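You operate a simulated robot arm through the tools that you are given. There is no shell and no other tool. Be economical: measure what you need, move in short steps, check, and stop when the job is done.

You run a simulated robot arm. Do the job below in one go: nothing can be reset, and whatever is moved stays where it is left.

JOB
Scrub the short rod's grip clean with cork soap and stand it in the grey tube.
Fine: the pad goes back.
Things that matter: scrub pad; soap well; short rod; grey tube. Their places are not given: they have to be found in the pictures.

Only the result counts: the job must be done as asked and must still hold three seconds after the hand-in. Knocking over, shifting, dropping, spilling or breaking anything else fails it.

ROBOT AND FRAMES
A 6-joint arm with a two-finger parallel gripper, fixed in place. Base frame: the origin is at the foot of the arm, x ahead of it, y to its left, z up; the work surface is at about z = 900. Lengths are in mm, angles in degrees, forces in N, time in s.
With the tool pointing down near the work surface it reaches from about 360 to 820 mm from the base axis. Its first joint turns from -166.0 to 166.0 degrees. Payload 3.91 kg.
Tool frame: the origin (TCP) lies between the finger pads and is the grasp point; the fingertips stand 30 mm ahead of it; z points along the fingers, y is the line along which they close. The gripper opens to 110 mm. The fingers are 20 mm wide and 10 mm thick; the gripper's body (48 by 112 mm) begins 55 mm behind the TCP.
Orientation is told as [roll, pitch, yaw] about the base's x, y, z axes, in that order, counted from this pose: with the fingers straight down and closing along the base's y, the tool's x points along the base's -x, its y along +y and its z along -z.

CONTROLS
- The arm moves only by the tool servo_tool. Its arguments are lists of equal length, an entry for each row: "fingers": the gripper command, from -1 (shut) to 1 (fully open), values between in proportion; "xyz": the shift along the base's x, y, z in m, a list of three; "turn": the turn, a rotation vector about the base's x, y, z in degrees, a list of three. In form: {"fingers": [fingers, ...], "xyz": [[dx, dy, dz], ...], "turn": [[rx, ry, rz], ...]}. A call has 1 to 8 rows; each row is the pose to reach, as a shift and turn from the pose commanded when the call began. Rows are played at 5 a second. More than 50 mm and 8.6 degrees between two rows, or a gripper value outside its range, and nothing of the call is played. Where a pose cannot be reached the arm comes as near as it can. A force on the tool above 40 N (or 10 N above the force at the start of the call, whichever is more), or a blocked arm, ends the call early, and 0.2 s more pass. The fingers move at their own pace (about 45 mm/s each) and stop on an object; they squeeze with about 33 N. The grip force told is the motor's: it shows also when the fingers shut on nothing. Time passes only in rows, and 0.2 s behind the last, so rows that repeat a pose let the fingers close. The reply holds the time, the measured pose of the TCP, the force on the tool along the base axes, the opening and the grip force, in the units named above and with some noise.
- Cameras (640 x 400 px; columns grow to the right, rows downward): "scene" is fixed at [221.3, -501.2, 1558.3]; the picture's right is [0.99, -0.11, 0.00], its down [-0.05, -0.46, -0.89] and it looks along [0.10, 0.88, -0.46] (base axes); focal length 363 px, centre (320, 200). "wrist" rides on the gripper at [-36, 0, -57] in the tool frame; the picture's right is [0.00, -1.00, 0.00], its down [0.97, 0.00, -0.24] and it looks along [0.24, 0.00, 0.97] (tool axes); focal length 218 px, centre (320, 200).
- camera(camera): a new picture of that camera. The clock stands still meanwhile.
- lift_body(by): slides the trunk up (or, below 0, down) by that many mm; the arm rides with it, the base frame stays. It gives what a move gives, with no picture.
- point_at(camera, pixels): for up to 12 pixels [column, row] of the newest picture of that camera ("zoom" is the newest enlarged one), the place [x, y, z] in the base frame of the surface seen there, good to about 2 mm. The clock stands still meanwhile.
- close_up(camera, box): a new picture of the part [left, top, right, bottom] of that camera's present view, enlarged. The clock stands still meanwhile.
- close_job(): hands the job in; it is judged then, once.

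Keep the steps short. Do not move on a guess: measure, check each grasp and each placing, and mend mistakes. In all there are 80 turns and 38 pictures (those below and enlarged ones count). Leave the gripper open and the arm clear of the work at the hand-in unless told otherwise, and finish with a single line.

The tools are called after ">>>" by a JSON object that holds its "name" and its "arguments". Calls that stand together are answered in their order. servo_tool: Moves the arm, as the interface text tells. Its arguments: {"type":"object","properties":{"fingers":{"type":"array","items":{"type":"number"}},"xyz":{"type":"array","items":{"type":"array","items":{"type":"number"}}},"turn":{"type":"array","items":{"type":"array","items":{"type":"number"}}}},"required":["fingers","xyz","turn"]} The other tools are called the same way: lift_body (by) slides the trunk up or down; camera (camera) takes a picture; point_at (camera, pixels) gives the place of the surface under pixels of a picture; close_up (camera, box) takes an enlarged picture of a part of a camera's view; close_job () hands the job in.

At the start:

```text
time: 0.0
tcp_pos: [255.9, 452.4, 1226.4]
ee_rot: [0.0, 0.0, -0.1]
ft_force: [-0.1, 0.0, 0.8]
opening: 110.1
grip_force: 0.1
trunk travel left (down, up): [-550.0, 60.0]
```

scene: 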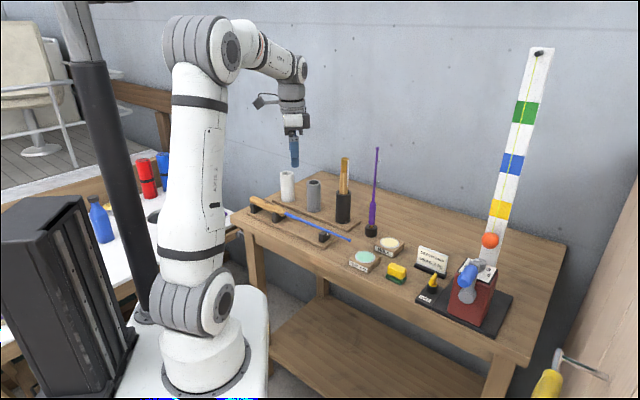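
wrist: 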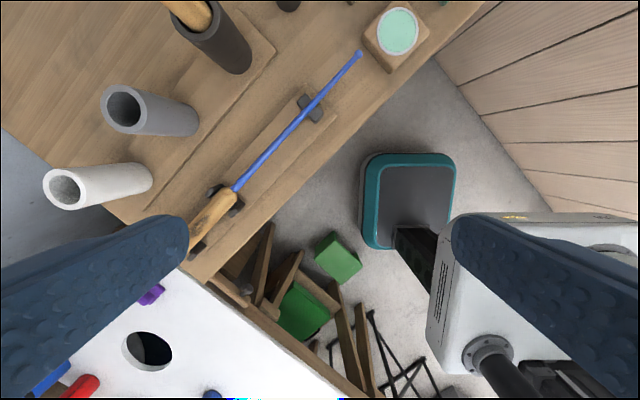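

I see a bench with a rod on a rack, tubes, soap wells and a yellow pad. I'll enlarge the middle of the bench to read the labels.

>>> {"name": "close_up", "arguments": {"camera": "scene", "box": [230, 140, 390, 250]}}

>>> {"name": "close_up", "arguments": {"camera": "scene", "box": [335, 220, 525, 340]}}

```text
3.64 times, centred on (310, 195) of scene
```

zoom: 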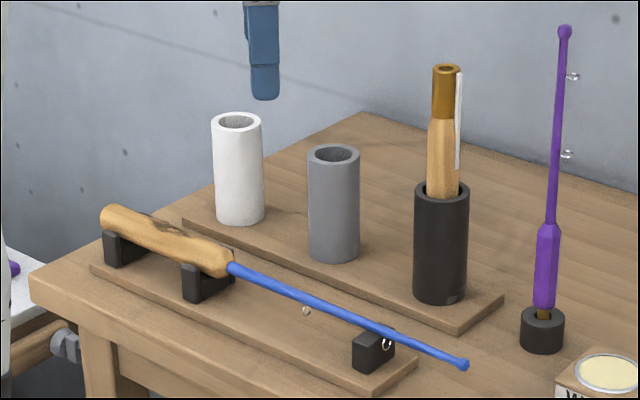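

```text
3.33 times, centred on (430, 280) of scene
```

zoom: 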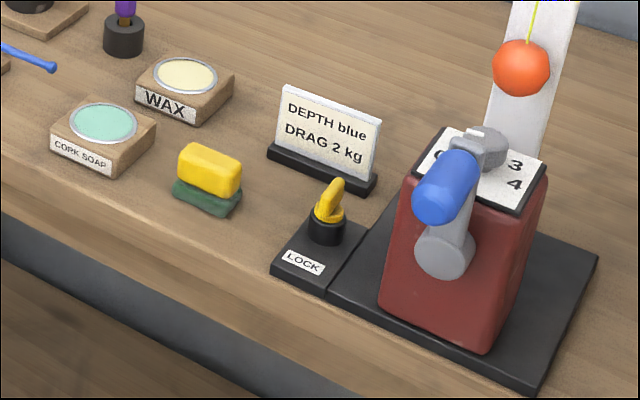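

Found: blue short rod with stained cork grip on a cradle, cork soap well (green), yellow/green pad, grey tube. Now measuring them. First the pad/soap zoom (newest).

>>> {"name": "point_at", "arguments": {"camera": "zoom", "pixels": [[103, 122], [75, 118], [135, 125], [103, 104], [105, 140], [208, 160], [182, 152], [238, 172], [192, 180], [208, 203], [85, 152], [235, 212]]}}

>>> {"name": "close_up", "arguments": {"camera": "scene", "box": [240, 170, 360, 245]}}

```text
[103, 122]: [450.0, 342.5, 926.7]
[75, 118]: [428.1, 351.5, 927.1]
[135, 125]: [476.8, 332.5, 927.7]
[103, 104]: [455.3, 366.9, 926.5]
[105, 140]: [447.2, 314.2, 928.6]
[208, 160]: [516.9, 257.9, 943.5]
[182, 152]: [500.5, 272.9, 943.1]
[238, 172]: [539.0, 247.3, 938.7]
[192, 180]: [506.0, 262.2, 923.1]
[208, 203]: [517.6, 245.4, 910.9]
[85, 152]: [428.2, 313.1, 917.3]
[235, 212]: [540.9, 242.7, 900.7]
```

```text
5.33 times, centred on (300, 208) of scene
```

zoom: 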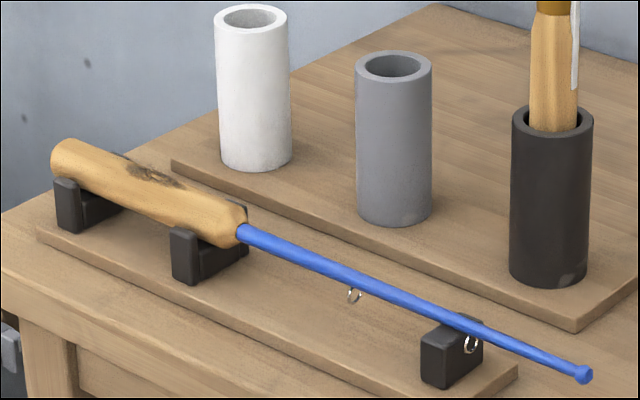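

The stain sits on top of the grip at about (152,172). I'll measure the grip, blank, cradles and grey tube.

>>> {"name": "point_at", "arguments": {"camera": "zoom", "pixels": [[62, 150], [152, 175], [125, 160], [178, 185], [228, 212], [110, 182], [585, 374], [300, 252], [393, 52], [428, 66], [360, 63], [393, 78]]}}

>>> {"name": "point_at", "arguments": {"camera": "zoom", "pixels": [[393, 66], [395, 150], [60, 190], [185, 240], [470, 320], [440, 340], [130, 250], [205, 180], [360, 225], [240, 207], [120, 210], [400, 235]]}}

```text
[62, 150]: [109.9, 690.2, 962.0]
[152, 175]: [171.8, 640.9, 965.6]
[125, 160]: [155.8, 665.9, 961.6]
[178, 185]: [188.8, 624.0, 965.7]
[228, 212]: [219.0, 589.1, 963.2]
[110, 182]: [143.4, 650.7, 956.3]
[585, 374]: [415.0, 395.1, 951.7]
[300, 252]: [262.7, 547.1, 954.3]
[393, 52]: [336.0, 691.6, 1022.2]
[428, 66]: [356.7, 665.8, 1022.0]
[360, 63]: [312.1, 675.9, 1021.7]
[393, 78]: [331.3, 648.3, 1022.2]
```

```text
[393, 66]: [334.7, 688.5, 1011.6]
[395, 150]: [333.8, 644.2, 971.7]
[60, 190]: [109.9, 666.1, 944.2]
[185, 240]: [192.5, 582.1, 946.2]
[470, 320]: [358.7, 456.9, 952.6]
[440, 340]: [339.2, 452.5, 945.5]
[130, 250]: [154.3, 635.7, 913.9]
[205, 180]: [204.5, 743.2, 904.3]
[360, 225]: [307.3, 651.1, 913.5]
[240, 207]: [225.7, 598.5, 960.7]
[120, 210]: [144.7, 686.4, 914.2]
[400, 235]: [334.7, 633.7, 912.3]
```

Before moving, I measure obstacles: the purple rod (tip 377,149; base 371,230), black tube rod top (344,158), sign (433,250), wax.

>>> {"name": "point_at", "arguments": {"camera": "scene", "pixels": [[377, 150], [372, 215], [371, 229], [345, 159], [343, 195], [390, 243], [432, 252], [490, 240], [470, 275], [288, 173], [433, 278], [397, 264]]}}

```text
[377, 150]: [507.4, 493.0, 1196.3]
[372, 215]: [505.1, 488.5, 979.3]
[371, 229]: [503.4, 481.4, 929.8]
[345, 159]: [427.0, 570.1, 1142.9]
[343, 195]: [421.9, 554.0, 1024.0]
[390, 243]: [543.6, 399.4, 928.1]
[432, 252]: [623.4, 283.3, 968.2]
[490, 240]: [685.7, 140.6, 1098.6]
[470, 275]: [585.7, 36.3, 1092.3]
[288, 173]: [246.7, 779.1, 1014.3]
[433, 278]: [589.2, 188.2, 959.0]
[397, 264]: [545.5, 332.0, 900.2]
```

Path to the pad stays more than 150 mm from the purple rod. I move above the pad, staying high.

>>> {"name": "servo_tool", "arguments": {"fingers": [1, 1, 1, 1, 1, 1, 1, 1], "xyz": [[0.032, -0.025, 0], [0.064, -0.05, -0.01], [0.096, -0.074, -0.025], [0.128, -0.098, -0.04], [0.16, -0.122, -0.055], [0.192, -0.147, -0.07], [0.224, -0.17, -0.09], [0.255, -0.194, -0.11]], "turn": [[0, 0, 0], [0, 0, 0], [0, 0, 0], [0, 0, 0], [0, 0, 0], [0, 0, 0], [0, 0, 0], [0, 0, 0]]}}

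>>> {"name": "camera", "arguments": {"camera": "wrist"}}

```text
time: 1.8
tcp_pos: [515.0, 256.2, 1112.2]
ee_rot: [0.0, 0.1, 0.0]
ft_force: [1.1, -0.7, 0.3]
opening: 110.0
grip_force: 0.0
trunk travel left (down, up): [-550.0, 60.0]
```

```text
32 pictures are left
```

wrist: 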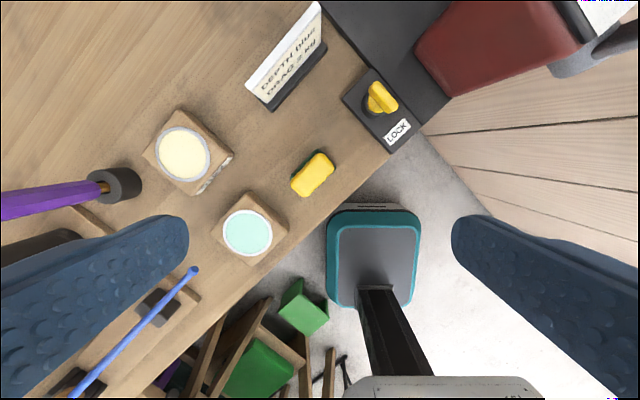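

Pad seen at (313,174), long side parallel to the bench edge. Enlarging it to measure its corners.

>>> {"name": "close_up", "arguments": {"camera": "wrist", "box": [210, 125, 370, 270]}}

```text
2.76 times, centred on (290, 198) of wrist
```

zoom: 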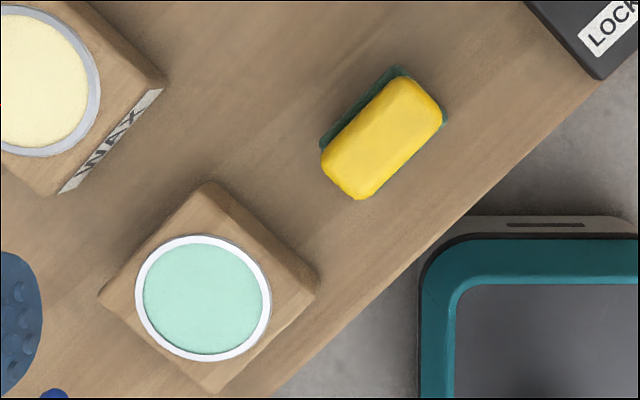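

>>> {"name": "point_at", "arguments": {"camera": "zoom", "pixels": [[381, 138], [326, 158], [362, 193], [438, 116], [400, 82], [396, 69], [324, 138], [203, 298], [150, 298], [262, 298], [203, 248], [203, 350]]}}

```text
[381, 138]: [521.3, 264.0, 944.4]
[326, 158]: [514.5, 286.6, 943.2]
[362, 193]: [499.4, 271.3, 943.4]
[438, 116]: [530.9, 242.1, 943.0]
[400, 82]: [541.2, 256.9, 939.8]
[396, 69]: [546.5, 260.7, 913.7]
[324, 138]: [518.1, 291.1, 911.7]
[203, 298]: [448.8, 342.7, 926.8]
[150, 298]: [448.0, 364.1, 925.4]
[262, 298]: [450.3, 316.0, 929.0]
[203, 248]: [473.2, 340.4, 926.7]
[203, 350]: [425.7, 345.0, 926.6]
```

Pad top centre is (520.5, 264), long side at −45°, top z 944. I turn the tool −45° so it closes across the short side, partly open, and come to about z 1010.

>>> {"name": "servo_tool", "arguments": {"fingers": [0.1, 0.1, 0.1, 0.1, 0.1, 0.1, 0.1, 0.1], "xyz": [[0.001, 0.001, -0.018], [0.003, 0.003, -0.036], [0.004, 0.004, -0.054], [0.005, 0.006, -0.072], [0.0055, 0.0078, -0.088], [0.0055, 0.0078, -0.1], [0.0055, 0.0078, -0.1], [0.0055, 0.0078, -0.1]], "turn": [[0, 0, -7.5], [0, 0, -15], [0, 0, -22.5], [0, 0, -30], [0, 0, -37.5], [0, 0, -45], [0, 0, -45], [0, 0, -45]]}}

>>> {"name": "camera", "arguments": {"camera": "wrist"}}

```text
time: 3.6
tcp_pos: [517.1, 265.9, 1016.4]
ee_rot: [0.0, 0.0, -45.1]
ft_force: [0.0, -0.3, 0.4]
opening: 60.5
grip_force: 0.0
trunk travel left (down, up): [-550.0, 60.0]
```

```text
30 pictures are left
```

wrist: 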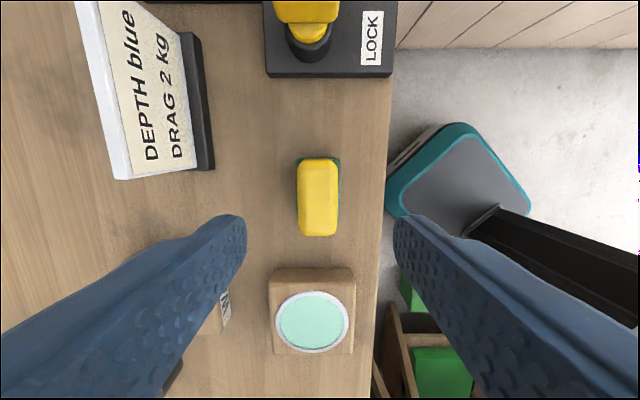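

Pad is aligned in the view. I re-measure it here and confirm.

>>> {"name": "point_at", "arguments": {"camera": "wrist", "pixels": [[318, 195], [300, 195], [335, 195], [318, 162], [318, 231], [339, 170], [300, 159]]}}

```text
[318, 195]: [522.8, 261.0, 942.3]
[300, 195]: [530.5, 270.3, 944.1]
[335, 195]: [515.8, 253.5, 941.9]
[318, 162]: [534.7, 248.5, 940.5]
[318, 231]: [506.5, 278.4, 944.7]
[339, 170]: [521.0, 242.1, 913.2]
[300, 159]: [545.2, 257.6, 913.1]
```

Centre ≈ (521.5, 262.5). Descend to TCP z 948 (fingertips 918, just above the green layer), then close.

>>> {"name": "servo_tool", "arguments": {"fingers": [0.1, 0.1, 0.1, 0.1, -1, -1, -1, -1], "xyz": [[0.0051, -0.0037, -0.02], [0.0051, -0.0037, -0.045], [0.0051, -0.0037, -0.0684], [0.0051, -0.0037, -0.0684], [0.0051, -0.0037, -0.0684], [0.0051, -0.0037, -0.0684], [0.0051, -0.0037, -0.0684], [0.0051, -0.0037, -0.0684]], "turn": [[0, 0, 0], [0, 0, 0], [0, 0, 0], [0, 0, 0], [0, 0, 0], [0, 0, 0], [0, 0, 0], [0, 0, 0]]}}

```text
time: 5.4
tcp_pos: [520.8, 261.7, 948.7]
ee_rot: [0.0, 0.1, -45.0]
ft_force: [0.0, 0.4, 0.1]
opening: 25.1
grip_force: 33.5
trunk travel left (down, up): [-550.0, 60.0]
```

Pad gripped (25 mm). Lift 55 mm and carry it over the soap well centre (449.5, 341.5).

>>> {"name": "servo_tool", "arguments": {"fingers": [-1, -1, -1, -1, -1, -1, -1], "xyz": [[0, 0, 0.025], [0, 0, 0.055], [-0.024, 0.026, 0.06], [-0.048, 0.052, 0.06], [-0.072, 0.079, 0.06], [-0.072, 0.079, 0.06], [-0.072, 0.079, 0.06]], "turn": [[0, 0, 0], [0, 0, 0], [0, 0, 0], [0, 0, 0], [0, 0, 0], [0, 0, 0], [0, 0, 0]]}}

>>> {"name": "camera", "arguments": {"camera": "wrist"}}

```text
time: 7.0
tcp_pos: [447.2, 340.3, 1008.1]
ee_rot: [0.0, 0.0, -45.0]
ft_force: [0.1, -0.4, -0.9]
opening: 25.1
grip_force: 33.0
trunk travel left (down, up): [-550.0, 60.0]
```

```text
29 pictures are left
```

wrist: 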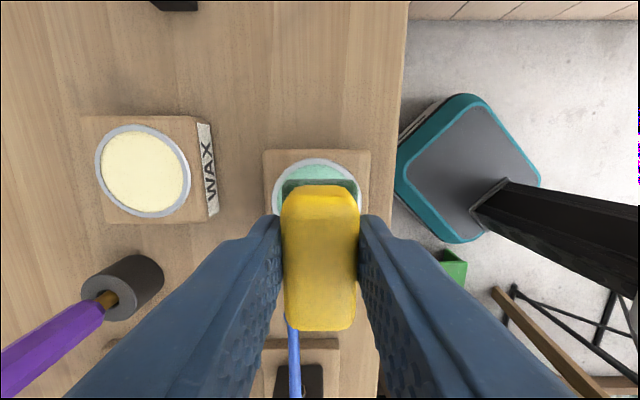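

Pad is over the soap. Lower in small steps until contact (expected near TCP z 975).

>>> {"name": "servo_tool", "arguments": {"fingers": [-1, -1, -1, -1, -1, -1], "xyz": [[0, 0, -0.015], [0, 0, -0.028], [0, 0, -0.031], [0, 0, -0.033], [0, 0, -0.034], [0, 0, -0.034]], "turn": [[0, 0, 0], [0, 0, 0], [0, 0, 0], [0, 0, 0], [0, 0, 0], [0, 0, 0]]}}

```text
time: 8.4
tcp_pos: [449.0, 340.9, 974.3]
ee_rot: [0.1, -0.1, -45.0]
ft_force: [-0.5, 1.1, 5.1]
opening: 25.3
grip_force: 33.4
trunk travel left (down, up): [-550.0, 60.0]
```

Light contact of 5 N. Rub gently ±5 mm in the soap, then lift.

>>> {"name": "servo_tool", "arguments": {"fingers": [-1, -1, -1, -1, -1, -1, -1, -1], "xyz": [[0.003, -0.003, -0.0005], [-0.003, 0.003, -0.0005], [0.003, 0.003, -0.0005], [-0.003, -0.003, -0.0005], [0, 0, -0.0005], [0, 0, 0.01], [0, 0, 0.04], [0, 0, 0.075]], "turn": [[0, 0, 0], [0, 0, 0], [0, 0, 0], [0, 0, 0], [0, 0, 0], [0, 0, 0], [0, 0, 0], [0, 0, 0]]}}

>>> {"name": "close_up", "arguments": {"camera": "scene", "box": [330, 180, 450, 280]}}

```text
time: 10.2
tcp_pos: [449.3, 340.6, 1047.8]
ee_rot: [0.0, -0.1, -44.9]
ft_force: [0.5, -1.1, 0.4]
opening: 25.0
grip_force: 32.9
trunk travel left (down, up): [-550.0, 60.0]
```

```text
4.00 times, centred on (390, 230) of scene
```

zoom: 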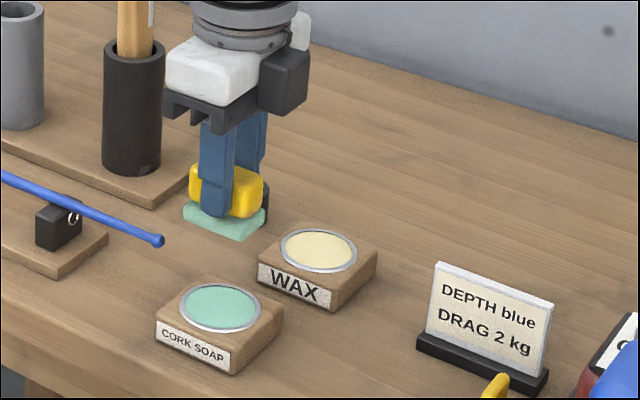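

The pad's underside is now soap-green. Carry it along the rod axis, high (pad bottom ≈1010), toward the grip.

>>> {"name": "servo_tool", "arguments": {"fingers": [-1, -1, -1, -1, -1, -1, -1, -1], "xyz": [[-0.03, 0.033, 0.02], [-0.063, 0.067, 0.03], [-0.096, 0.101, 0.03], [-0.129, 0.135, 0.03], [-0.162, 0.169, 0.03], [-0.195, 0.203, 0.03], [-0.228, 0.237, 0.03], [-0.26, 0.271, 0.03]], "turn": [[0, 0, 0], [0, 0, 0], [0, 0, 0], [0, 0, 0], [0, 0, 0], [0, 0, 0], [0, 0, 0], [0, 0, 0]]}}

>>> {"name": "servo_tool", "arguments": {"fingers": [-1, -1, -1, -1], "xyz": [[-0.03, 0.03, 0], [-0.06, 0.07, 0], [-0.06, 0.07, 0], [-0.06, 0.07, 0]], "turn": [[0, 0, 0], [0, 0, 0], [0, 0, 0], [0, 0, 0]]}}

>>> {"name": "camera", "arguments": {"camera": "wrist"}}

```text
time: 12.0
tcp_pos: [188.1, 615.2, 1075.2]
ee_rot: [0.0, -0.1, -45.0]
ft_force: [0.5, 0.3, -0.1]
opening: 25.2
grip_force: 32.8
trunk travel left (down, up): [-550.0, 60.0]
```

```text
time: 13.0
tcp_pos: [129.6, 684.9, 1076.3]
ee_rot: [-0.1, 0.0, -45.0]
ft_force: [0.4, -0.8, -1.0]
opening: 24.8
grip_force: 32.9
trunk travel left (down, up): [-550.0, 60.0]
```

```text
27 pictures are left
```

wrist: 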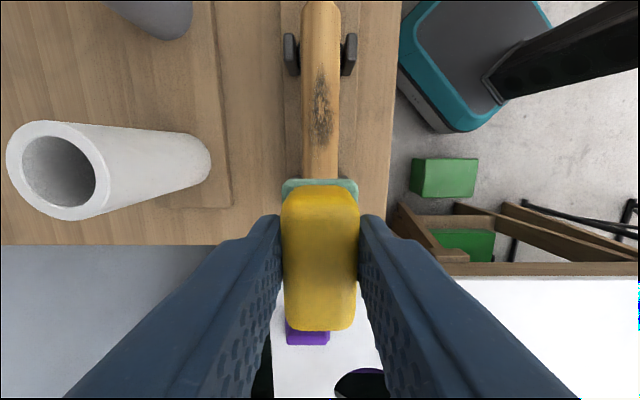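

Now the grip is plainly visible, with the stain around (322,108). Measuring stain ends, grip edges and cradle.

>>> {"name": "point_at", "arguments": {"camera": "wrist", "pixels": [[321, 66], [322, 108], [322, 145], [321, 172], [305, 108], [336, 108], [304, 160], [338, 160], [321, 10], [291, 40], [349, 40], [291, 70]]}}

>>> {"name": "close_up", "arguments": {"camera": "wrist", "box": [260, 0, 380, 200]}}

```text
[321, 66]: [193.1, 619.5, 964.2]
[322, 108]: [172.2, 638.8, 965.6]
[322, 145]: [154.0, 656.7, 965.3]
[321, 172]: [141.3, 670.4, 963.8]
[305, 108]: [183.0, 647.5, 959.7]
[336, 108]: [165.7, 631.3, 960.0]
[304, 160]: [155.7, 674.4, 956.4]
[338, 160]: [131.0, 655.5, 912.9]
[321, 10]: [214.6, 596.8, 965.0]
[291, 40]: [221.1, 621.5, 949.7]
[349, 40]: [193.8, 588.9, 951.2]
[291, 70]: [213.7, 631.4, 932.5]
```

```text
2.00 times, centred on (320, 100) of wrist
```

zoom: 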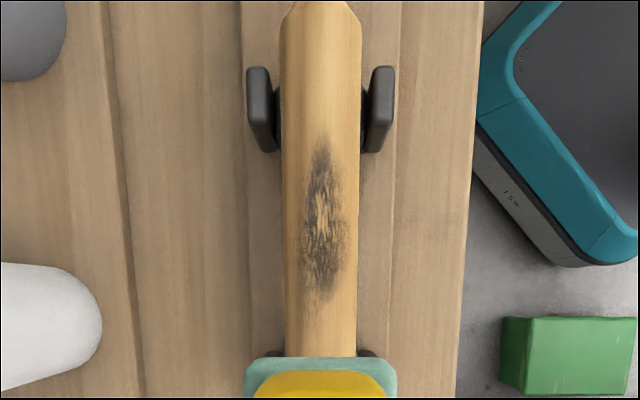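

Stain centre ≈ (172, 640) on the axis x+y≈812.6, extending about ±29 mm; top z 965.5, so contact at TCP z ≈1013. Move above it, short of contact.

>>> {"name": "servo_tool", "arguments": {"fingers": [-1, -1, -1, -1, -1, -1], "xyz": [[0.02, -0.02, 0], [0.0427, -0.0421, 0], [0.0427, -0.0421, -0.03], [0.0427, -0.0421, -0.055], [0.0427, -0.0421, -0.055], [0.0427, -0.0421, -0.055]], "turn": [[0, 0, 0], [0, 0, 0], [0, 0, 0], [0, 0, 0], [0, 0, 0], [0, 0, 0]]}}

```text
time: 14.4
tcp_pos: [173.7, 641.4, 1022.7]
ee_rot: [-0.1, 0.0, -45.1]
ft_force: [0.8, 0.4, -0.2]
opening: 24.9
grip_force: 32.9
trunk travel left (down, up): [-550.0, 60.0]
```

Lower in fine steps to contact.

>>> {"name": "servo_tool", "arguments": {"fingers": [-1, -1, -1, -1, -1], "xyz": [[0, 0, -0.006], [0, 0, -0.009], [0, 0, -0.0105], [0, 0, -0.0115], [0, 0, -0.0115]], "turn": [[0, 0, 0], [0, 0, 0], [0, 0, 0], [0, 0, 0], [0, 0, 0]]}}

```text
time: 15.6
tcp_pos: [173.9, 642.0, 1011.4]
ee_rot: [0.0, 0.0, -45.1]
ft_force: [0.3, -0.3, -0.5]
opening: 25.2
grip_force: 32.8
trunk travel left (down, up): [-550.0, 60.0]
```

No contact yet; go on down 0.7 mm at a time.

>>> {"name": "servo_tool", "arguments": {"fingers": [-1, -1, -1, -1], "xyz": [[0, 0, -0.0007], [0, 0, -0.0014], [0, 0, -0.002], [0, 0, -0.002]], "turn": [[0, 0, 0], [0, 0, 0], [0, 0, 0], [0, 0, 0]]}}

```text
time: 16.6
tcp_pos: [173.7, 640.8, 1010.8]
ee_rot: [0.2, 0.1, -45.0]
ft_force: [1.4, -1.1, 11.1]
opening: 25.2
grip_force: 32.7
trunk travel left (down, up): [-550.0, 60.0]
```

Contact at 11 N. Now stroke lengthwise along the grip, ±28 mm over the stain.

>>> {"name": "servo_tool", "arguments": {"fingers": [-1, -1, -1, -1, -1, -1, -1, -1], "xyz": [[0.01, -0.01, 0], [0.018, -0.018, 0], [0.008, -0.008, 0], [-0.004, 0.004, 0], [-0.014, 0.014, 0], [-0.02, 0.02, 0], [-0.01, 0.01, 0], [0, 0, 0]], "turn": [[0, 0, 0], [0, 0, 0], [0, 0, 0], [0, 0, 0], [0, 0, 0], [0, 0, 0], [0, 0, 0], [0, 0, 0]]}}

```text
time: 18.4
tcp_pos: [173.4, 639.3, 1011.2]
ee_rot: [0.0, 0.0, -44.9]
ft_force: [-2.2, 1.3, 9.6]
opening: 24.9
grip_force: 33.4
trunk travel left (down, up): [-550.0, 60.0]
```

Contact held (9.6 N). Repeat the strokes a second and third time.

>>> {"name": "servo_tool", "arguments": {"fingers": [-1, -1, -1, -1, -1, -1, -1, -1], "xyz": [[0.01, -0.01, 0], [0.02, -0.02, 0], [0.008, -0.008, 0], [-0.004, 0.004, 0], [-0.014, 0.014, 0], [-0.022, 0.022, 0], [-0.01, 0.01, 0], [0, 0, 0]], "turn": [[0, 0, 0], [0, 0, 0], [0, 0, 0], [0, 0, 0], [0, 0, 0], [0, 0, 0], [0, 0, 0], [0, 0, 0]]}}

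>>> {"name": "servo_tool", "arguments": {"fingers": [-1, -1, -1, -1, -1, -1, -1, -1], "xyz": [[0.01, -0.01, 0], [0.02, -0.02, 0], [0.008, -0.008, 0], [-0.004, 0.004, 0], [-0.014, 0.014, 0], [-0.022, 0.022, 0], [-0.01, 0.01, 0], [0, 0, 0]], "turn": [[0, 0, 0], [0, 0, 0], [0, 0, 0], [0, 0, 0], [0, 0, 0], [0, 0, 0], [0, 0, 0], [0, 0, 0]]}}

>>> {"name": "servo_tool", "arguments": {"fingers": [-1, -1, -1, -1, -1], "xyz": [[0, 0, 0.01], [0, 0, 0.04], [-0.021, 0.021, 0.065], [-0.0427, 0.0421, 0.0665], [-0.0427, 0.0421, 0.0665]], "turn": [[0, 0, 0], [0, 0, 0], [0, 0, 0], [0, 0, 0], [0, 0, 0]]}}

>>> {"name": "close_up", "arguments": {"camera": "wrist", "box": [260, 0, 380, 200]}}

```text
time: 20.2
tcp_pos: [172.6, 638.5, 1011.2]
ee_rot: [0.0, 0.0, -45.0]
ft_force: [-0.4, -0.4, 2.5]
opening: 25.1
grip_force: 32.9
trunk travel left (down, up): [-550.0, 60.0]
```

```text
time: 22.0
tcp_pos: [170.8, 640.0, 1010.0]
ee_rot: [0.1, 0.1, -45.0]
ft_force: [-2.0, 3.9, 13.5]
opening: 25.1
grip_force: 33.1
trunk travel left (down, up): [-550.0, 60.0]
```

```text
time: 23.2
tcp_pos: [129.1, 681.9, 1077.2]
ee_rot: [0.0, 0.0, -45.0]
ft_force: [-0.6, -0.7, -0.4]
opening: 24.9
grip_force: 32.7
trunk travel left (down, up): [-550.0, 60.0]
```

```text
2.00 times, centred on (320, 100) of wrist
```

zoom: 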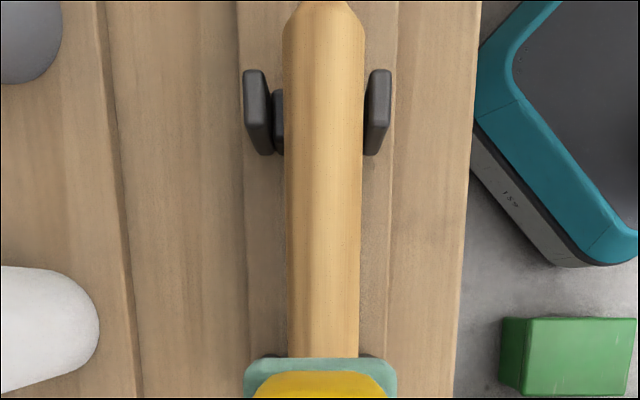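

The stain is gone. Now carry the pad back over its original spot (521.5, 262.5), staying high.

>>> {"name": "servo_tool", "arguments": {"fingers": [-1, -1, -1, -1, -1, -1, -1, -1], "xyz": [[0.03, -0.032, 0], [0.062, -0.066, 0], [0.094, -0.1, 0], [0.126, -0.134, 0], [0.158, -0.169, 0], [0.19, -0.204, 0], [0.222, -0.238, 0], [0.254, -0.272, 0]], "turn": [[0, 0, 0], [0, 0, 0], [0, 0, 0], [0, 0, 0], [0, 0, 0], [0, 0, 0], [0, 0, 0], [0, 0, 0]]}}

>>> {"name": "servo_tool", "arguments": {"fingers": [-1, -1, -1, -1, -1, -1, -1, -1], "xyz": [[0.033, -0.036, 0], [0.066, -0.072, 0], [0.1, -0.11, 0], [0.138, -0.148, 0], [0.138, -0.148, -0.03], [0.138, -0.148, -0.07], [0.138, -0.148, -0.1], [0.138, -0.148, -0.1]], "turn": [[0, 0, 0], [0, 0, 0], [0, 0, 0], [0, 0, 0], [0, 0, 0], [0, 0, 0], [0, 0, 0], [0, 0, 0]]}}

>>> {"name": "servo_tool", "arguments": {"fingers": [-1, -1], "xyz": [[0, 0, 0], [0, 0, 0]], "turn": [[0, 0, 0], [0, 0, 0]]}}

```text
time: 25.0
tcp_pos: [384.8, 410.6, 1076.4]
ee_rot: [0.0, 0.0, -45.0]
ft_force: [-0.3, -0.9, -0.6]
opening: 25.1
grip_force: 33.0
trunk travel left (down, up): [-550.0, 60.0]
```

```text
refused: row 3 steps farther than a row can; nothing moved
```

```text
time: 25.6
tcp_pos: [384.3, 411.5, 1076.0]
ee_rot: [-0.1, 0.0, -45.1]
ft_force: [-0.4, 0.2, 0.2]
opening: 25.0
grip_force: 33.4
trunk travel left (down, up): [-550.0, 60.0]
```

One row was too long; redo with smaller steps, staying high.

>>> {"name": "servo_tool", "arguments": {"fingers": [-1, -1, -1, -1, -1, -1, -1, -1], "xyz": [[0.028, -0.03, 0], [0.056, -0.06, 0], [0.084, -0.09, 0], [0.112, -0.12, 0], [0.138, -0.148, 0], [0.138, -0.148, -0.04], [0.138, -0.148, -0.08], [0.138, -0.148, -0.08]], "turn": [[0, 0, 0], [0, 0, 0], [0, 0, 0], [0, 0, 0], [0, 0, 0], [0, 0, 0], [0, 0, 0], [0, 0, 0]]}}

>>> {"name": "servo_tool", "arguments": {"fingers": [-1, -1], "xyz": [[0, 0, 0], [0, 0, 0]], "turn": [[0, 0, 0], [0, 0, 0]]}}

```text
time: 27.4
tcp_pos: [524.7, 260.7, 996.4]
ee_rot: [0.0, 0.1, -44.9]
ft_force: [0.7, -0.4, -0.6]
opening: 25.2
grip_force: 33.0
trunk travel left (down, up): [-550.0, 60.0]
```

```text
time: 28.0
tcp_pos: [524.9, 260.8, 996.1]
ee_rot: [-0.1, 0.0, -45.0]
ft_force: [-0.9, 0.1, -0.9]
opening: 25.1
grip_force: 33.1
trunk travel left (down, up): [-550.0, 60.0]
```

Correct by (−3.6, +1.3) and lower to just above the bench, then to contact.

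>>> {"name": "servo_tool", "arguments": {"fingers": [-1, -1, -1, -1, -1, -1], "xyz": [[-0.0036, 0.0013, -0.02], [-0.0036, 0.0013, -0.04], [-0.0036, 0.0013, -0.045], [-0.0036, 0.0013, -0.0465], [-0.0036, 0.0013, -0.0475], [-0.0036, 0.0013, -0.0475]], "turn": [[0, 0, 0], [0, 0, 0], [0, 0, 0], [0, 0, 0], [0, 0, 0], [0, 0, 0]]}}

```text
time: 29.4
tcp_pos: [518.9, 263.1, 948.7]
ee_rot: [0.0, 0.0, -45.1]
ft_force: [0.1, 0.0, -0.6]
opening: 25.1
grip_force: 33.0
trunk travel left (down, up): [-550.0, 60.0]
```

No force yet; lower 0.7 mm steps until touching.

>>> {"name": "servo_tool", "arguments": {"fingers": [-1, -1, -1], "xyz": [[0.001, -0.0007, -0.0006], [0.001, -0.0007, -0.0012], [0.001, -0.0007, -0.0012]], "turn": [[0, 0, 0], [0, 0, 0], [0, 0, 0]]}}

```text
time: 30.2
tcp_pos: [519.4, 263.7, 946.8]
ee_rot: [0.0, 0.0, -45.0]
ft_force: [0.1, -0.1, -0.4]
opening: 25.3
grip_force: 33.2
trunk travel left (down, up): [-550.0, 60.0]
```

>>> {"name": "servo_tool", "arguments": {"fingers": [-1, -1, -1], "xyz": [[0.0005, -0.0005, -0.0007], [0.001, -0.001, -0.0014], [0.001, -0.001, -0.0014]], "turn": [[0, 0, 0], [0, 0, 0], [0, 0, 0]]}}

```text
time: 31.0
tcp_pos: [520.1, 261.2, 946.0]
ee_rot: [0.1, 0.1, -45.0]
ft_force: [-1.9, 2.7, 10.1]
opening: 25.1
grip_force: 32.5
trunk travel left (down, up): [-550.0, 60.0]
```

The pad touches the bench. Lift 0.7 mm of preload, open to 60 mm and rise.

>>> {"name": "servo_tool", "arguments": {"fingers": [-1, 0.1, 0.1, 0.1, 0.1, 0.1, 0.1], "xyz": [[0, 0, 0.0006], [0, 0, 0.0006], [0, 0, 0.0006], [0, 0, 0.0006], [0, 0, 0.03], [0, 0, 0.07], [0, 0, 0.11]], "turn": [[0, 0, 0], [0, 0, 0], [0, 0, 0], [0, 0, 0], [0, 0, 0], [0, 0, 0], [0, 0, 0]]}}

>>> {"name": "close_up", "arguments": {"camera": "scene", "box": [335, 220, 525, 340]}}

```text
time: 32.6
tcp_pos: [518.0, 260.9, 1056.8]
ee_rot: [0.0, 0.0, -45.0]
ft_force: [0.4, 0.3, 0.0]
opening: 60.6
grip_force: 0.0
trunk travel left (down, up): [-550.0, 60.0]
```

```text
3.33 times, centred on (430, 280) of scene
```

zoom: 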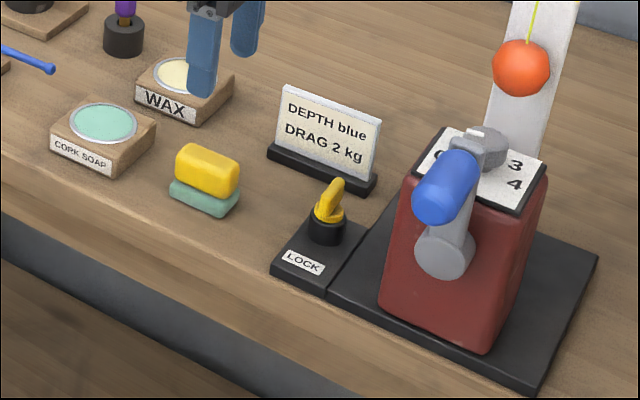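

The pad stands back in its place. Now go high to view the rod and grey tube from above.

>>> {"name": "servo_tool", "arguments": {"fingers": [0.1, 0.1, 0.1, 0.1, 0.1, 0.1, 0.1, 0.1], "xyz": [[-0.026, 0.029, 0.02], [-0.056, 0.061, 0.035], [-0.086, 0.093, 0.045], [-0.116, 0.125, 0.045], [-0.146, 0.158, 0.045], [-0.178, 0.192, 0.045], [-0.21, 0.226, 0.045], [-0.24, 0.26, 0.045]], "turn": [[0, 0, 0], [0, 0, 0], [0, 0, 0], [0, 0, 0], [0, 0, 0], [0, 0, 0], [0, 0, 0], [0, 0, 0]]}}

>>> {"name": "servo_tool", "arguments": {"fingers": [0.1, 0.1, 0.1, 0.1, 0.1, 0.1], "xyz": [[-0.03, 0.033, 0], [-0.06, 0.066, 0], [-0.09, 0.1, 0], [-0.115, 0.13, 0], [-0.115, 0.13, 0], [-0.115, 0.13, 0]], "turn": [[0, 0, 0], [0, 0, 0], [0, 0, 0], [0, 0, 0], [0, 0, 0], [0, 0, 0]]}}

>>> {"name": "camera", "arguments": {"camera": "wrist"}}

```text
time: 34.4
tcp_pos: [280.1, 522.8, 1101.1]
ee_rot: [-0.1, -0.1, -45.1]
ft_force: [-0.5, -0.3, -0.1]
opening: 60.6
grip_force: 0.0
trunk travel left (down, up): [-550.0, 60.0]
```

```text
time: 35.8
tcp_pos: [165.8, 652.9, 1100.4]
ee_rot: [0.1, 0.0, -45.1]
ft_force: [-0.2, 0.4, 0.3]
opening: 60.1
grip_force: 0.1
trunk travel left (down, up): [-550.0, 60.0]
```

```text
23 pictures are left
```

wrist: 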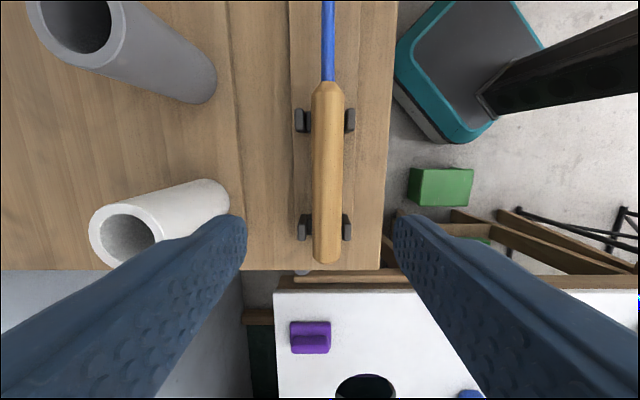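

Whole grip is visible: front end at (328,85), butt at (327,260). Measuring grip ends, cradles, tube rim.

>>> {"name": "point_at", "arguments": {"camera": "wrist", "pixels": [[328, 86], [327, 100], [327, 258], [328, 60], [303, 122], [350, 122], [303, 225], [347, 225], [314, 170], [342, 170], [327, 170], [327, 130]]}}

>>> {"name": "close_up", "arguments": {"camera": "wrist", "box": [0, 0, 240, 120]}}

```text
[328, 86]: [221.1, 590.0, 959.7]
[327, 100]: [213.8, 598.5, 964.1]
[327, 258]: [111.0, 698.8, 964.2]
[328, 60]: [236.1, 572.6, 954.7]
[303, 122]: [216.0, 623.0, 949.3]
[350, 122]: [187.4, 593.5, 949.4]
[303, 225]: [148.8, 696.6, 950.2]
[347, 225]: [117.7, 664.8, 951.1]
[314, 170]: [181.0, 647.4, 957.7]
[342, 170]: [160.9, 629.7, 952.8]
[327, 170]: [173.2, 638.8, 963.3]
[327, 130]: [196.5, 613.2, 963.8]
```

```text
2.67 times, centred on (120, 60) of wrist
```

zoom: 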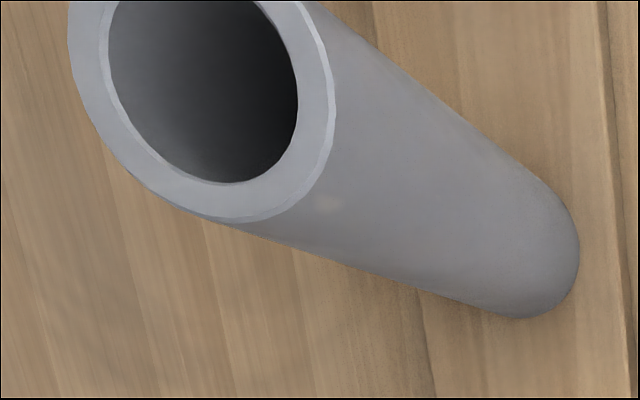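

Grip is 160 mm long (butt (109,701), front (222,589)), cradles about 31 and 131 mm from the butt. I'll grasp the blank just ahead of the grip. First I measure the tube rim (zoom) for its centre and bore.

>>> {"name": "point_at", "arguments": {"camera": "zoom", "pixels": [[108, 40], [297, 95], [225, 183], [130, 120], [285, 30], [332, 90], [72, 40], [215, 219], [85, 100], [150, 180], [320, 50], [240, 100]]}}

>>> {"name": "point_at", "arguments": {"camera": "scene", "pixels": [[330, 130], [250, 150], [450, 160], [330, 60], [240, 210]]}}

```text
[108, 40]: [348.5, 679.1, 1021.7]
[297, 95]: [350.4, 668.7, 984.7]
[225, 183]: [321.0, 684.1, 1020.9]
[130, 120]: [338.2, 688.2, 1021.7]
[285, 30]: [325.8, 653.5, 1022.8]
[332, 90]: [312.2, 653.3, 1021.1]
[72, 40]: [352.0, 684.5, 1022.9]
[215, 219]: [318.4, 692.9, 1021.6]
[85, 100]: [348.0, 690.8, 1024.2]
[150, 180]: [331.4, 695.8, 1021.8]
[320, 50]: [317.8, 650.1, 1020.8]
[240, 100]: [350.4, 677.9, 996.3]
```

```text
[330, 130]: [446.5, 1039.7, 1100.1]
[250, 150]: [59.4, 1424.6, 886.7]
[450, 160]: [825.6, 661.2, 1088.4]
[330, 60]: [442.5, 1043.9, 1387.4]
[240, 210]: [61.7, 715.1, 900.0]
```

Tube: centre (332, 671), rim z 1022, bore radius ≈18 vs grip radius ≈14. Now move above the blank at (232, 578), just ahead of the grip, and down to z ≈1000.

>>> {"name": "servo_tool", "arguments": {"fingers": [0.1, 0.1, 0.1, 0.1, 0.1, 0.1, 0.1], "xyz": [[0.028, -0.032, -0.01], [0.056, -0.064, -0.02], [0.0664, -0.0748, -0.04], [0.0664, -0.0748, -0.07], [0.0664, -0.0748, -0.1], [0.0664, -0.0748, -0.1], [0.0664, -0.0748, -0.1]], "turn": [[0, 0, 0], [0, 0, 0], [0, 0, 0], [0, 0, 0], [0, 0, 0], [0, 0, 0], [0, 0, 0]]}}

>>> {"name": "camera", "arguments": {"camera": "wrist"}}

```text
time: 37.4
tcp_pos: [233.3, 578.3, 1001.4]
ee_rot: [0.0, 0.0, -45.0]
ft_force: [0.5, 0.3, -0.5]
opening: 60.4
grip_force: 0.0
trunk travel left (down, up): [-550.0, 60.0]
```

```text
21 pictures are left
```

wrist: 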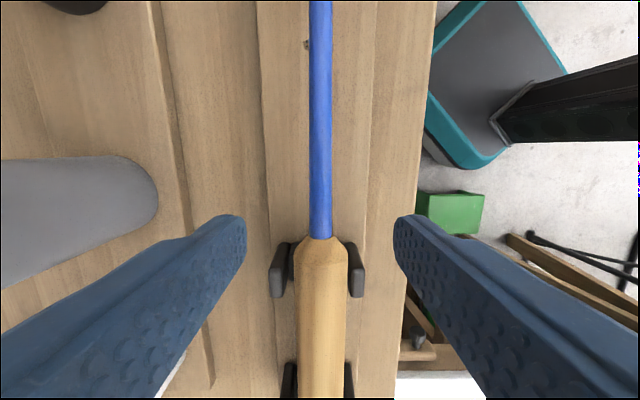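

Rod is centred at column 320; TCP falls 10 mm ahead of the cork end. Shift 3 mm toward the tip, lower to z 957 and close.

>>> {"name": "servo_tool", "arguments": {"fingers": [0.1, 0.1, 0.1, -1, -1, -1, -1, -1], "xyz": [[0.002, -0.002, -0.02], [0.002, -0.002, -0.044], [0.002, -0.002, -0.044], [0.002, -0.002, -0.044], [0.002, -0.002, -0.044], [0.002, -0.002, -0.044], [0.002, -0.002, -0.044], [0.002, -0.002, -0.044]], "turn": [[0, 0, 0], [0, 0, 0], [0, 0, 0], [0, 0, 0], [0, 0, 0], [0, 0, 0], [0, 0, 0], [0, 0, 0]]}}

>>> {"name": "servo_tool", "arguments": {"fingers": [-1, -1, -1], "xyz": [[0, 0, 0], [0, 0, 0], [0, 0, 0]], "turn": [[0, 0, 0], [0, 0, 0], [0, 0, 0]]}}

```text
time: 39.2
tcp_pos: [234.3, 576.2, 957.0]
ee_rot: [-0.1, 0.1, -45.0]
ft_force: [0.4, 0.5, -0.4]
opening: 8.8
grip_force: 33.1
trunk travel left (down, up): [-550.0, 60.0]
```

```text
time: 40.0
tcp_pos: [234.0, 576.1, 957.0]
ee_rot: [0.0, 0.0, -44.9]
ft_force: [0.2, 0.2, 0.4]
opening: 8.8
grip_force: 32.9
trunk travel left (down, up): [-550.0, 60.0]
```

Blank gripped (8.8 mm). Lift slowly 60 mm and check.

>>> {"name": "servo_tool", "arguments": {"fingers": [-1, -1, -1, -1, -1, -1], "xyz": [[0, 0, 0.005], [0, 0, 0.015], [0, 0, 0.03], [0, 0, 0.045], [0, 0, 0.06], [0, 0, 0.06]], "turn": [[0, 0, 0], [0, 0, 0], [0, 0, 0], [0, 0, 0], [0, 0, 0], [0, 0, 0]]}}

>>> {"name": "close_up", "arguments": {"camera": "scene", "box": [220, 100, 420, 260]}}

```text
time: 41.4
tcp_pos: [234.1, 576.8, 1018.2]
ee_rot: [0.0, -0.1, -45.0]
ft_force: [0.2, -0.1, -0.9]
opening: 8.7
grip_force: 32.5
trunk travel left (down, up): [-550.0, 60.0]
```

```text
2.50 times, centred on (320, 180) of scene
```

zoom: 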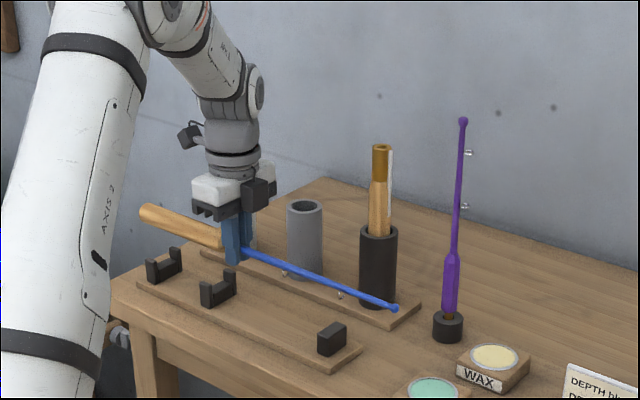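

Rod is held level. Raise to z ≈1235, pulling slightly in.

>>> {"name": "servo_tool", "arguments": {"fingers": [-1, -1, -1, -1, -1, -1, -1], "xyz": [[0, 0, 0.035], [0, 0, 0.075], [-0.003, -0.004, 0.115], [-0.007, -0.008, 0.155], [-0.01, -0.012, 0.19], [-0.014, -0.016, 0.217], [-0.014, -0.016, 0.217]], "turn": [[0, 0, 0], [0, 0, 0], [0, 0, 0], [0, 0, 0], [0, 0, 0], [0, 0, 0], [0, 0, 0]]}}

>>> {"name": "servo_tool", "arguments": {"fingers": [-1, -1, -1, -1, -1, -1, -1, -1], "xyz": [[0, 0, 0], [0, 0, 0], [0, 0, 0], [0, 0, 0], [0, 0, 0], [0, 0, 0], [0, 0, 0], [0, 0, 0]], "turn": [[0, 0, 7], [0, 0, 14], [0, 0, 21], [0, 0, 28], [0, 0, 35], [0, 0, 42], [0, 0, 49], [0, 0, 54]]}}

```text
time: 43.0
tcp_pos: [221.1, 560.0, 1234.0]
ee_rot: [0.0, 0.1, -45.0]
ft_force: [-1.1, 0.7, -0.8]
opening: 8.6
grip_force: 33.2
trunk travel left (down, up): [-550.0, 60.0]
```

```text
time: 44.8
tcp_pos: [221.1, 558.2, 1234.6]
ee_rot: [-0.1, -0.1, 9.2]
ft_force: [-0.6, -0.1, -1.3]
opening: 8.9
grip_force: 33.1
trunk travel left (down, up): [-550.0, 60.0]
```

Turning works. Continue 54° more so the rod points radially outward.

>>> {"name": "servo_tool", "arguments": {"fingers": [-1, -1, -1, -1, -1, -1, -1, -1], "xyz": [[0, 0, 0], [0, 0, 0], [0, 0, 0], [0, 0, 0], [0, 0, 0], [0, 0, 0], [0, 0, 0], [0, 0, 0]], "turn": [[0, 0, 7], [0, 0, 14], [0, 0, 21], [0, 0, 28], [0, 0, 35], [0, 0, 42], [0, 0, 49], [0, 0, 54]]}}

>>> {"name": "camera", "arguments": {"camera": "scene"}}

```text
time: 46.6
tcp_pos: [220.1, 558.8, 1233.5]
ee_rot: [0.0, 0.0, 63.1]
ft_force: [-0.5, -0.1, -1.0]
opening: 8.7
grip_force: 33.3
trunk travel left (down, up): [-550.0, 60.0]
```

```text
19 pictures are left
```

scene: 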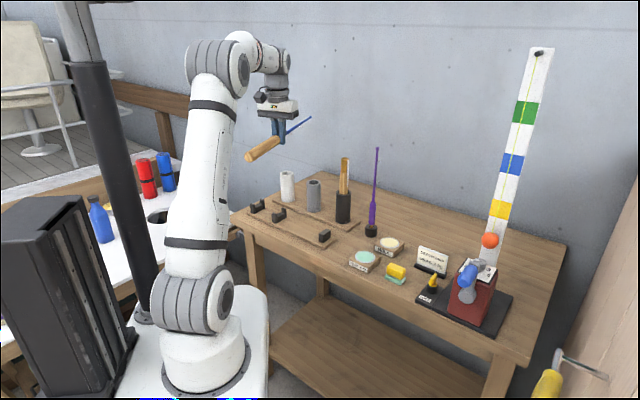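

Rod points outward. Now pitch it up about the finger-closing axis, (0.891, −0.454, 0), first 48°, moving outwards a bit.

>>> {"name": "servo_tool", "arguments": {"fingers": [-1, -1, -1, -1, -1, -1, -1, -1], "xyz": [[0.005, 0.005, 0.002], [0.01, 0.01, 0.004], [0.016, 0.016, 0.006], [0.022, 0.022, 0.008], [0.028, 0.028, 0.01], [0.034, 0.034, 0.012], [0.04, 0.04, 0.014], [0.045, 0.045, 0.015]], "turn": [[5.35, -2.72, 0], [10.7, -5.45, 0], [16.04, -8.17, 0], [21.4, -10.9, 0], [26.7, -13.6, 0], [32.1, -16.3, 0], [37.4, -19.1, 0], [42.8, -21.8, 0]]}}

>>> {"name": "servo_tool", "arguments": {"fingers": [-1, -1, -1, -1, -1, -1, -1, -1], "xyz": [[0.005, 0.005, 0], [0.01, 0.01, 0], [0.015, 0.015, 0], [0.02, 0.02, 0], [0.025, 0.025, 0], [0.03, 0.03, 0], [0.03, 0.03, 0], [0.03, 0.03, 0]], "turn": [[5.35, -2.72, 0], [10.7, -5.45, 0], [16.04, -8.17, 0], [21.4, -10.9, 0], [26.7, -13.6, 0], [32.1, -16.3, 0], [37.4, -19.1, 0], [37.4, -19.1, 0]]}}

>>> {"name": "camera", "arguments": {"camera": "scene"}}

```text
time: 48.4
tcp_pos: [263.0, 604.5, 1249.7]
ee_rot: [0.1, -48.1, 62.9]
ft_force: [0.5, 0.9, -1.6]
opening: 8.6
grip_force: 33.3
trunk travel left (down, up): [-550.0, 60.0]
```

```text
time: 50.2
tcp_pos: [287.8, 637.1, 1249.9]
ee_rot: [-18.8, -89.9, 81.2]
ft_force: [-0.3, 0.2, -0.8]
opening: 8.5
grip_force: 32.8
out of reach, approached as far as the arm can: row 3, 7, 8
trunk travel left (down, up): [-550.0, 60.0]
```

```text
18 pictures are left
```

scene: 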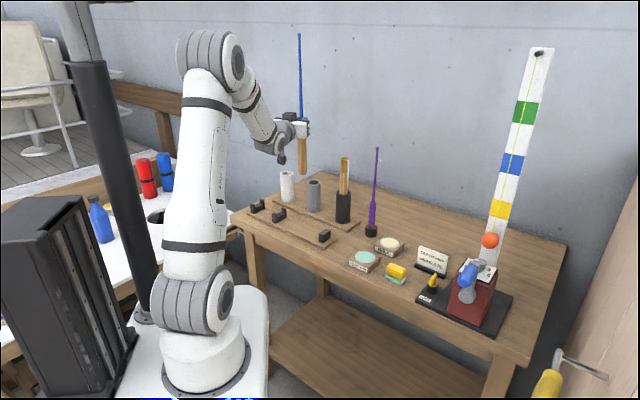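

Rod is upright, butt down. Enlarge to check verticality and the butt position.

>>> {"name": "close_up", "arguments": {"camera": "scene", "box": [220, 20, 400, 240]}}

```text
1.82 times, centred on (310, 130) of scene
```

zoom: 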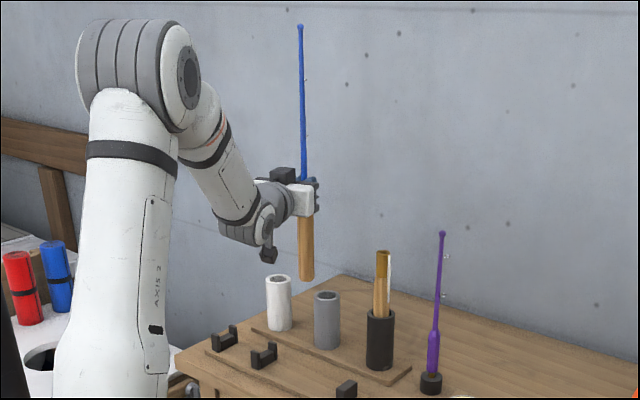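

>>> {"name": "point_at", "arguments": {"camera": "zoom", "pixels": [[300, 28], [302, 60], [303, 100], [304, 140], [305, 165], [306, 222], [306, 250], [307, 274], [300, 262], [313, 262]]}}

```text
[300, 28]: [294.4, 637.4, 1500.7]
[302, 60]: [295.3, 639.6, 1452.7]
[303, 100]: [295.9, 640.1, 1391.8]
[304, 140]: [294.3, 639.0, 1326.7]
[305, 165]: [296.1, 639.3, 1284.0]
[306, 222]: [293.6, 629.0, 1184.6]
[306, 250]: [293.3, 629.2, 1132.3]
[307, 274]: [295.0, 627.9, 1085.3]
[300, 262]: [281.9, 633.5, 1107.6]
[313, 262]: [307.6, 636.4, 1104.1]
```

Rod is vertical at (294.5, 643), butt at z ≈1075, clear above the rims (1022). Move sideways (+37.5, +28) over the grey tube.

>>> {"name": "servo_tool", "arguments": {"fingers": [-1, -1, -1, -1, -1], "xyz": [[0.012, 0.009, 0], [0.024, 0.018, 0], [0.0375, 0.028, 0], [0.0375, 0.028, 0], [0.0375, 0.028, 0]], "turn": [[0, 0, 0], [0, 0, 0], [0, 0, 0], [0, 0, 0], [0, 0, 0]]}}

>>> {"name": "close_up", "arguments": {"camera": "scene", "box": [255, 100, 375, 230]}}

```text
time: 51.4
tcp_pos: [311.0, 673.5, 1254.0]
ee_rot: [-3.9, -89.8, 65.8]
ft_force: [0.2, 0.2, -0.6]
opening: 8.9
grip_force: 33.5
out of reach, approached as far as the arm can: row 1, 2, 3, 4, 5
trunk travel left (down, up): [-550.0, 60.0]
```

```text
3.08 times, centred on (315, 165) of scene
```

zoom: 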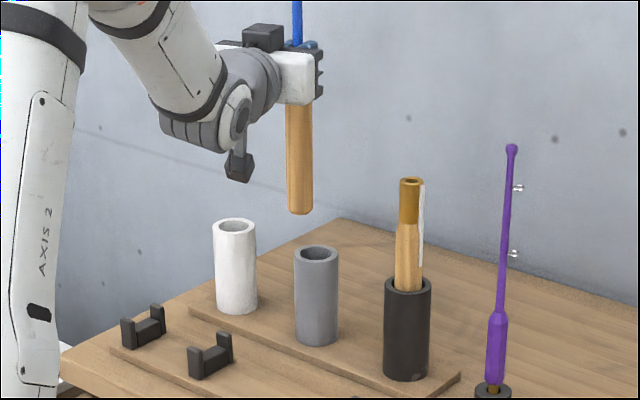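

The arm fell short tangentially (a joint limit tied to heading). I turn the tool heading by −8° about vertical (rod stays upright), which should free it.

>>> {"name": "servo_tool", "arguments": {"fingers": [-1, -1, -1, -1, -1], "xyz": [[0, 0, 0], [0, 0, 0], [0, 0, 0], [0, 0, 0], [0, 0, 0]], "turn": [[0, 0, -3], [0, 0, -6], [0, 0, -8], [0, 0, -8], [0, 0, -8]]}}

```text
time: 52.6
tcp_pos: [310.5, 674.9, 1253.7]
ee_rot: [-121.1, -89.9, 176.0]
ft_force: [-0.5, -0.8, -1.2]
opening: 8.7
grip_force: 33.3
trunk travel left (down, up): [-550.0, 60.0]
```

Reachable now, heading 55°. Move to put the rod on the tube axis: (+17.5, −9.5).

>>> {"name": "servo_tool", "arguments": {"fingers": [-1, -1, -1, -1, -1], "xyz": [[0.006, -0.003, -0.001], [0.012, -0.006, -0.003], [0.0175, -0.0095, -0.004], [0.0175, -0.0095, -0.004], [0.0175, -0.0095, -0.004]], "turn": [[0, 0, 0], [0, 0, 0], [0, 0, 0], [0, 0, 0], [0, 0, 0]]}}

>>> {"name": "close_up", "arguments": {"camera": "scene", "box": [260, 130, 360, 230]}}

```text
time: 53.8
tcp_pos: [327.3, 663.0, 1250.0]
ee_rot: [-124.3, -90.0, 179.5]
ft_force: [0.7, 0.0, -2.1]
opening: 8.4
grip_force: 32.9
trunk travel left (down, up): [-550.0, 60.0]
```

```text
4.00 times, centred on (310, 180) of scene
```

zoom: 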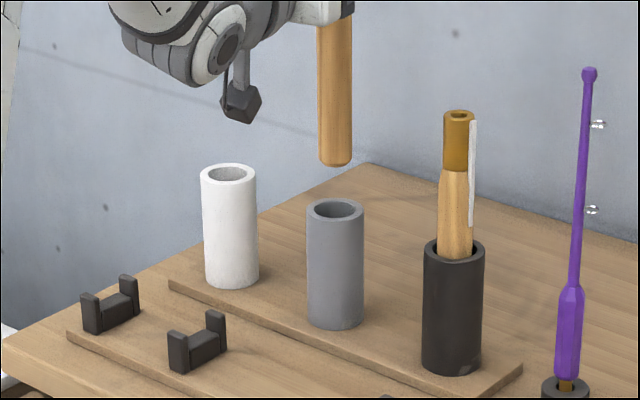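

Measure both grip edges near its bottom and the tube rim in the same picture to compare.

>>> {"name": "point_at", "arguments": {"camera": "zoom", "pixels": [[335, 40], [335, 90], [335, 140], [319, 100], [351, 100], [335, 162], [335, 200], [335, 222], [308, 211], [362, 211], [316, 211], [353, 211]]}}

```text
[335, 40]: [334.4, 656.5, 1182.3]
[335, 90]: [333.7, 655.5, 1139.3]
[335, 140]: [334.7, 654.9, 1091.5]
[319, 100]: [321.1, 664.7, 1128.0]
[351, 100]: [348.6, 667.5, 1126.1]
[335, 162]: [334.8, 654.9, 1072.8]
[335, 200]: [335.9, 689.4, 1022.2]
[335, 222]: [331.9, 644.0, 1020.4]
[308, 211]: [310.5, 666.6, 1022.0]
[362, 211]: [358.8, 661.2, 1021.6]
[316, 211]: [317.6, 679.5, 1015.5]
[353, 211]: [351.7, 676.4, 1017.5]
```

Rod centre ≈ (335, 669), tube ≈ (334, 670.5). Nudge (−1, +1) and lower 40 mm (butt ≈1033, still above the rim).

>>> {"name": "servo_tool", "arguments": {"fingers": [-1, -1, -1, -1, -1], "xyz": [[-0.001, 0.001, -0.01], [-0.001, 0.001, -0.025], [-0.001, 0.001, -0.04], [-0.001, 0.001, -0.04], [-0.001, 0.001, -0.04]], "turn": [[0, 0, 0], [0, 0, 0], [0, 0, 0], [0, 0, 0], [0, 0, 0]]}}

>>> {"name": "close_up", "arguments": {"camera": "scene", "box": [285, 150, 345, 210]}}

```text
time: 55.0
tcp_pos: [328.1, 666.8, 1209.9]
ee_rot: [-104.3, -89.9, 159.3]
ft_force: [0.6, 0.3, -1.2]
opening: 8.9
grip_force: 33.1
trunk travel left (down, up): [-550.0, 60.0]
```

```text
6.67 times, centred on (315, 180) of scene
```

zoom: 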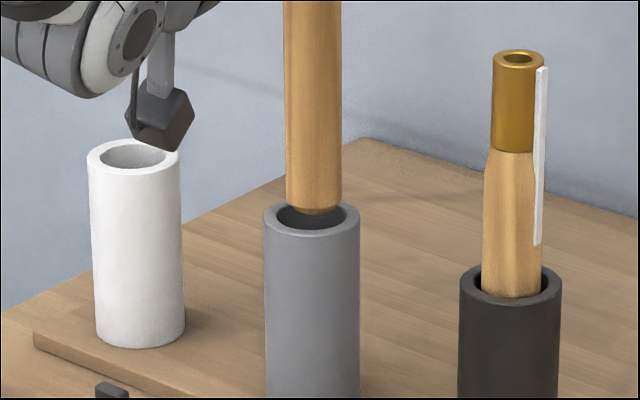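

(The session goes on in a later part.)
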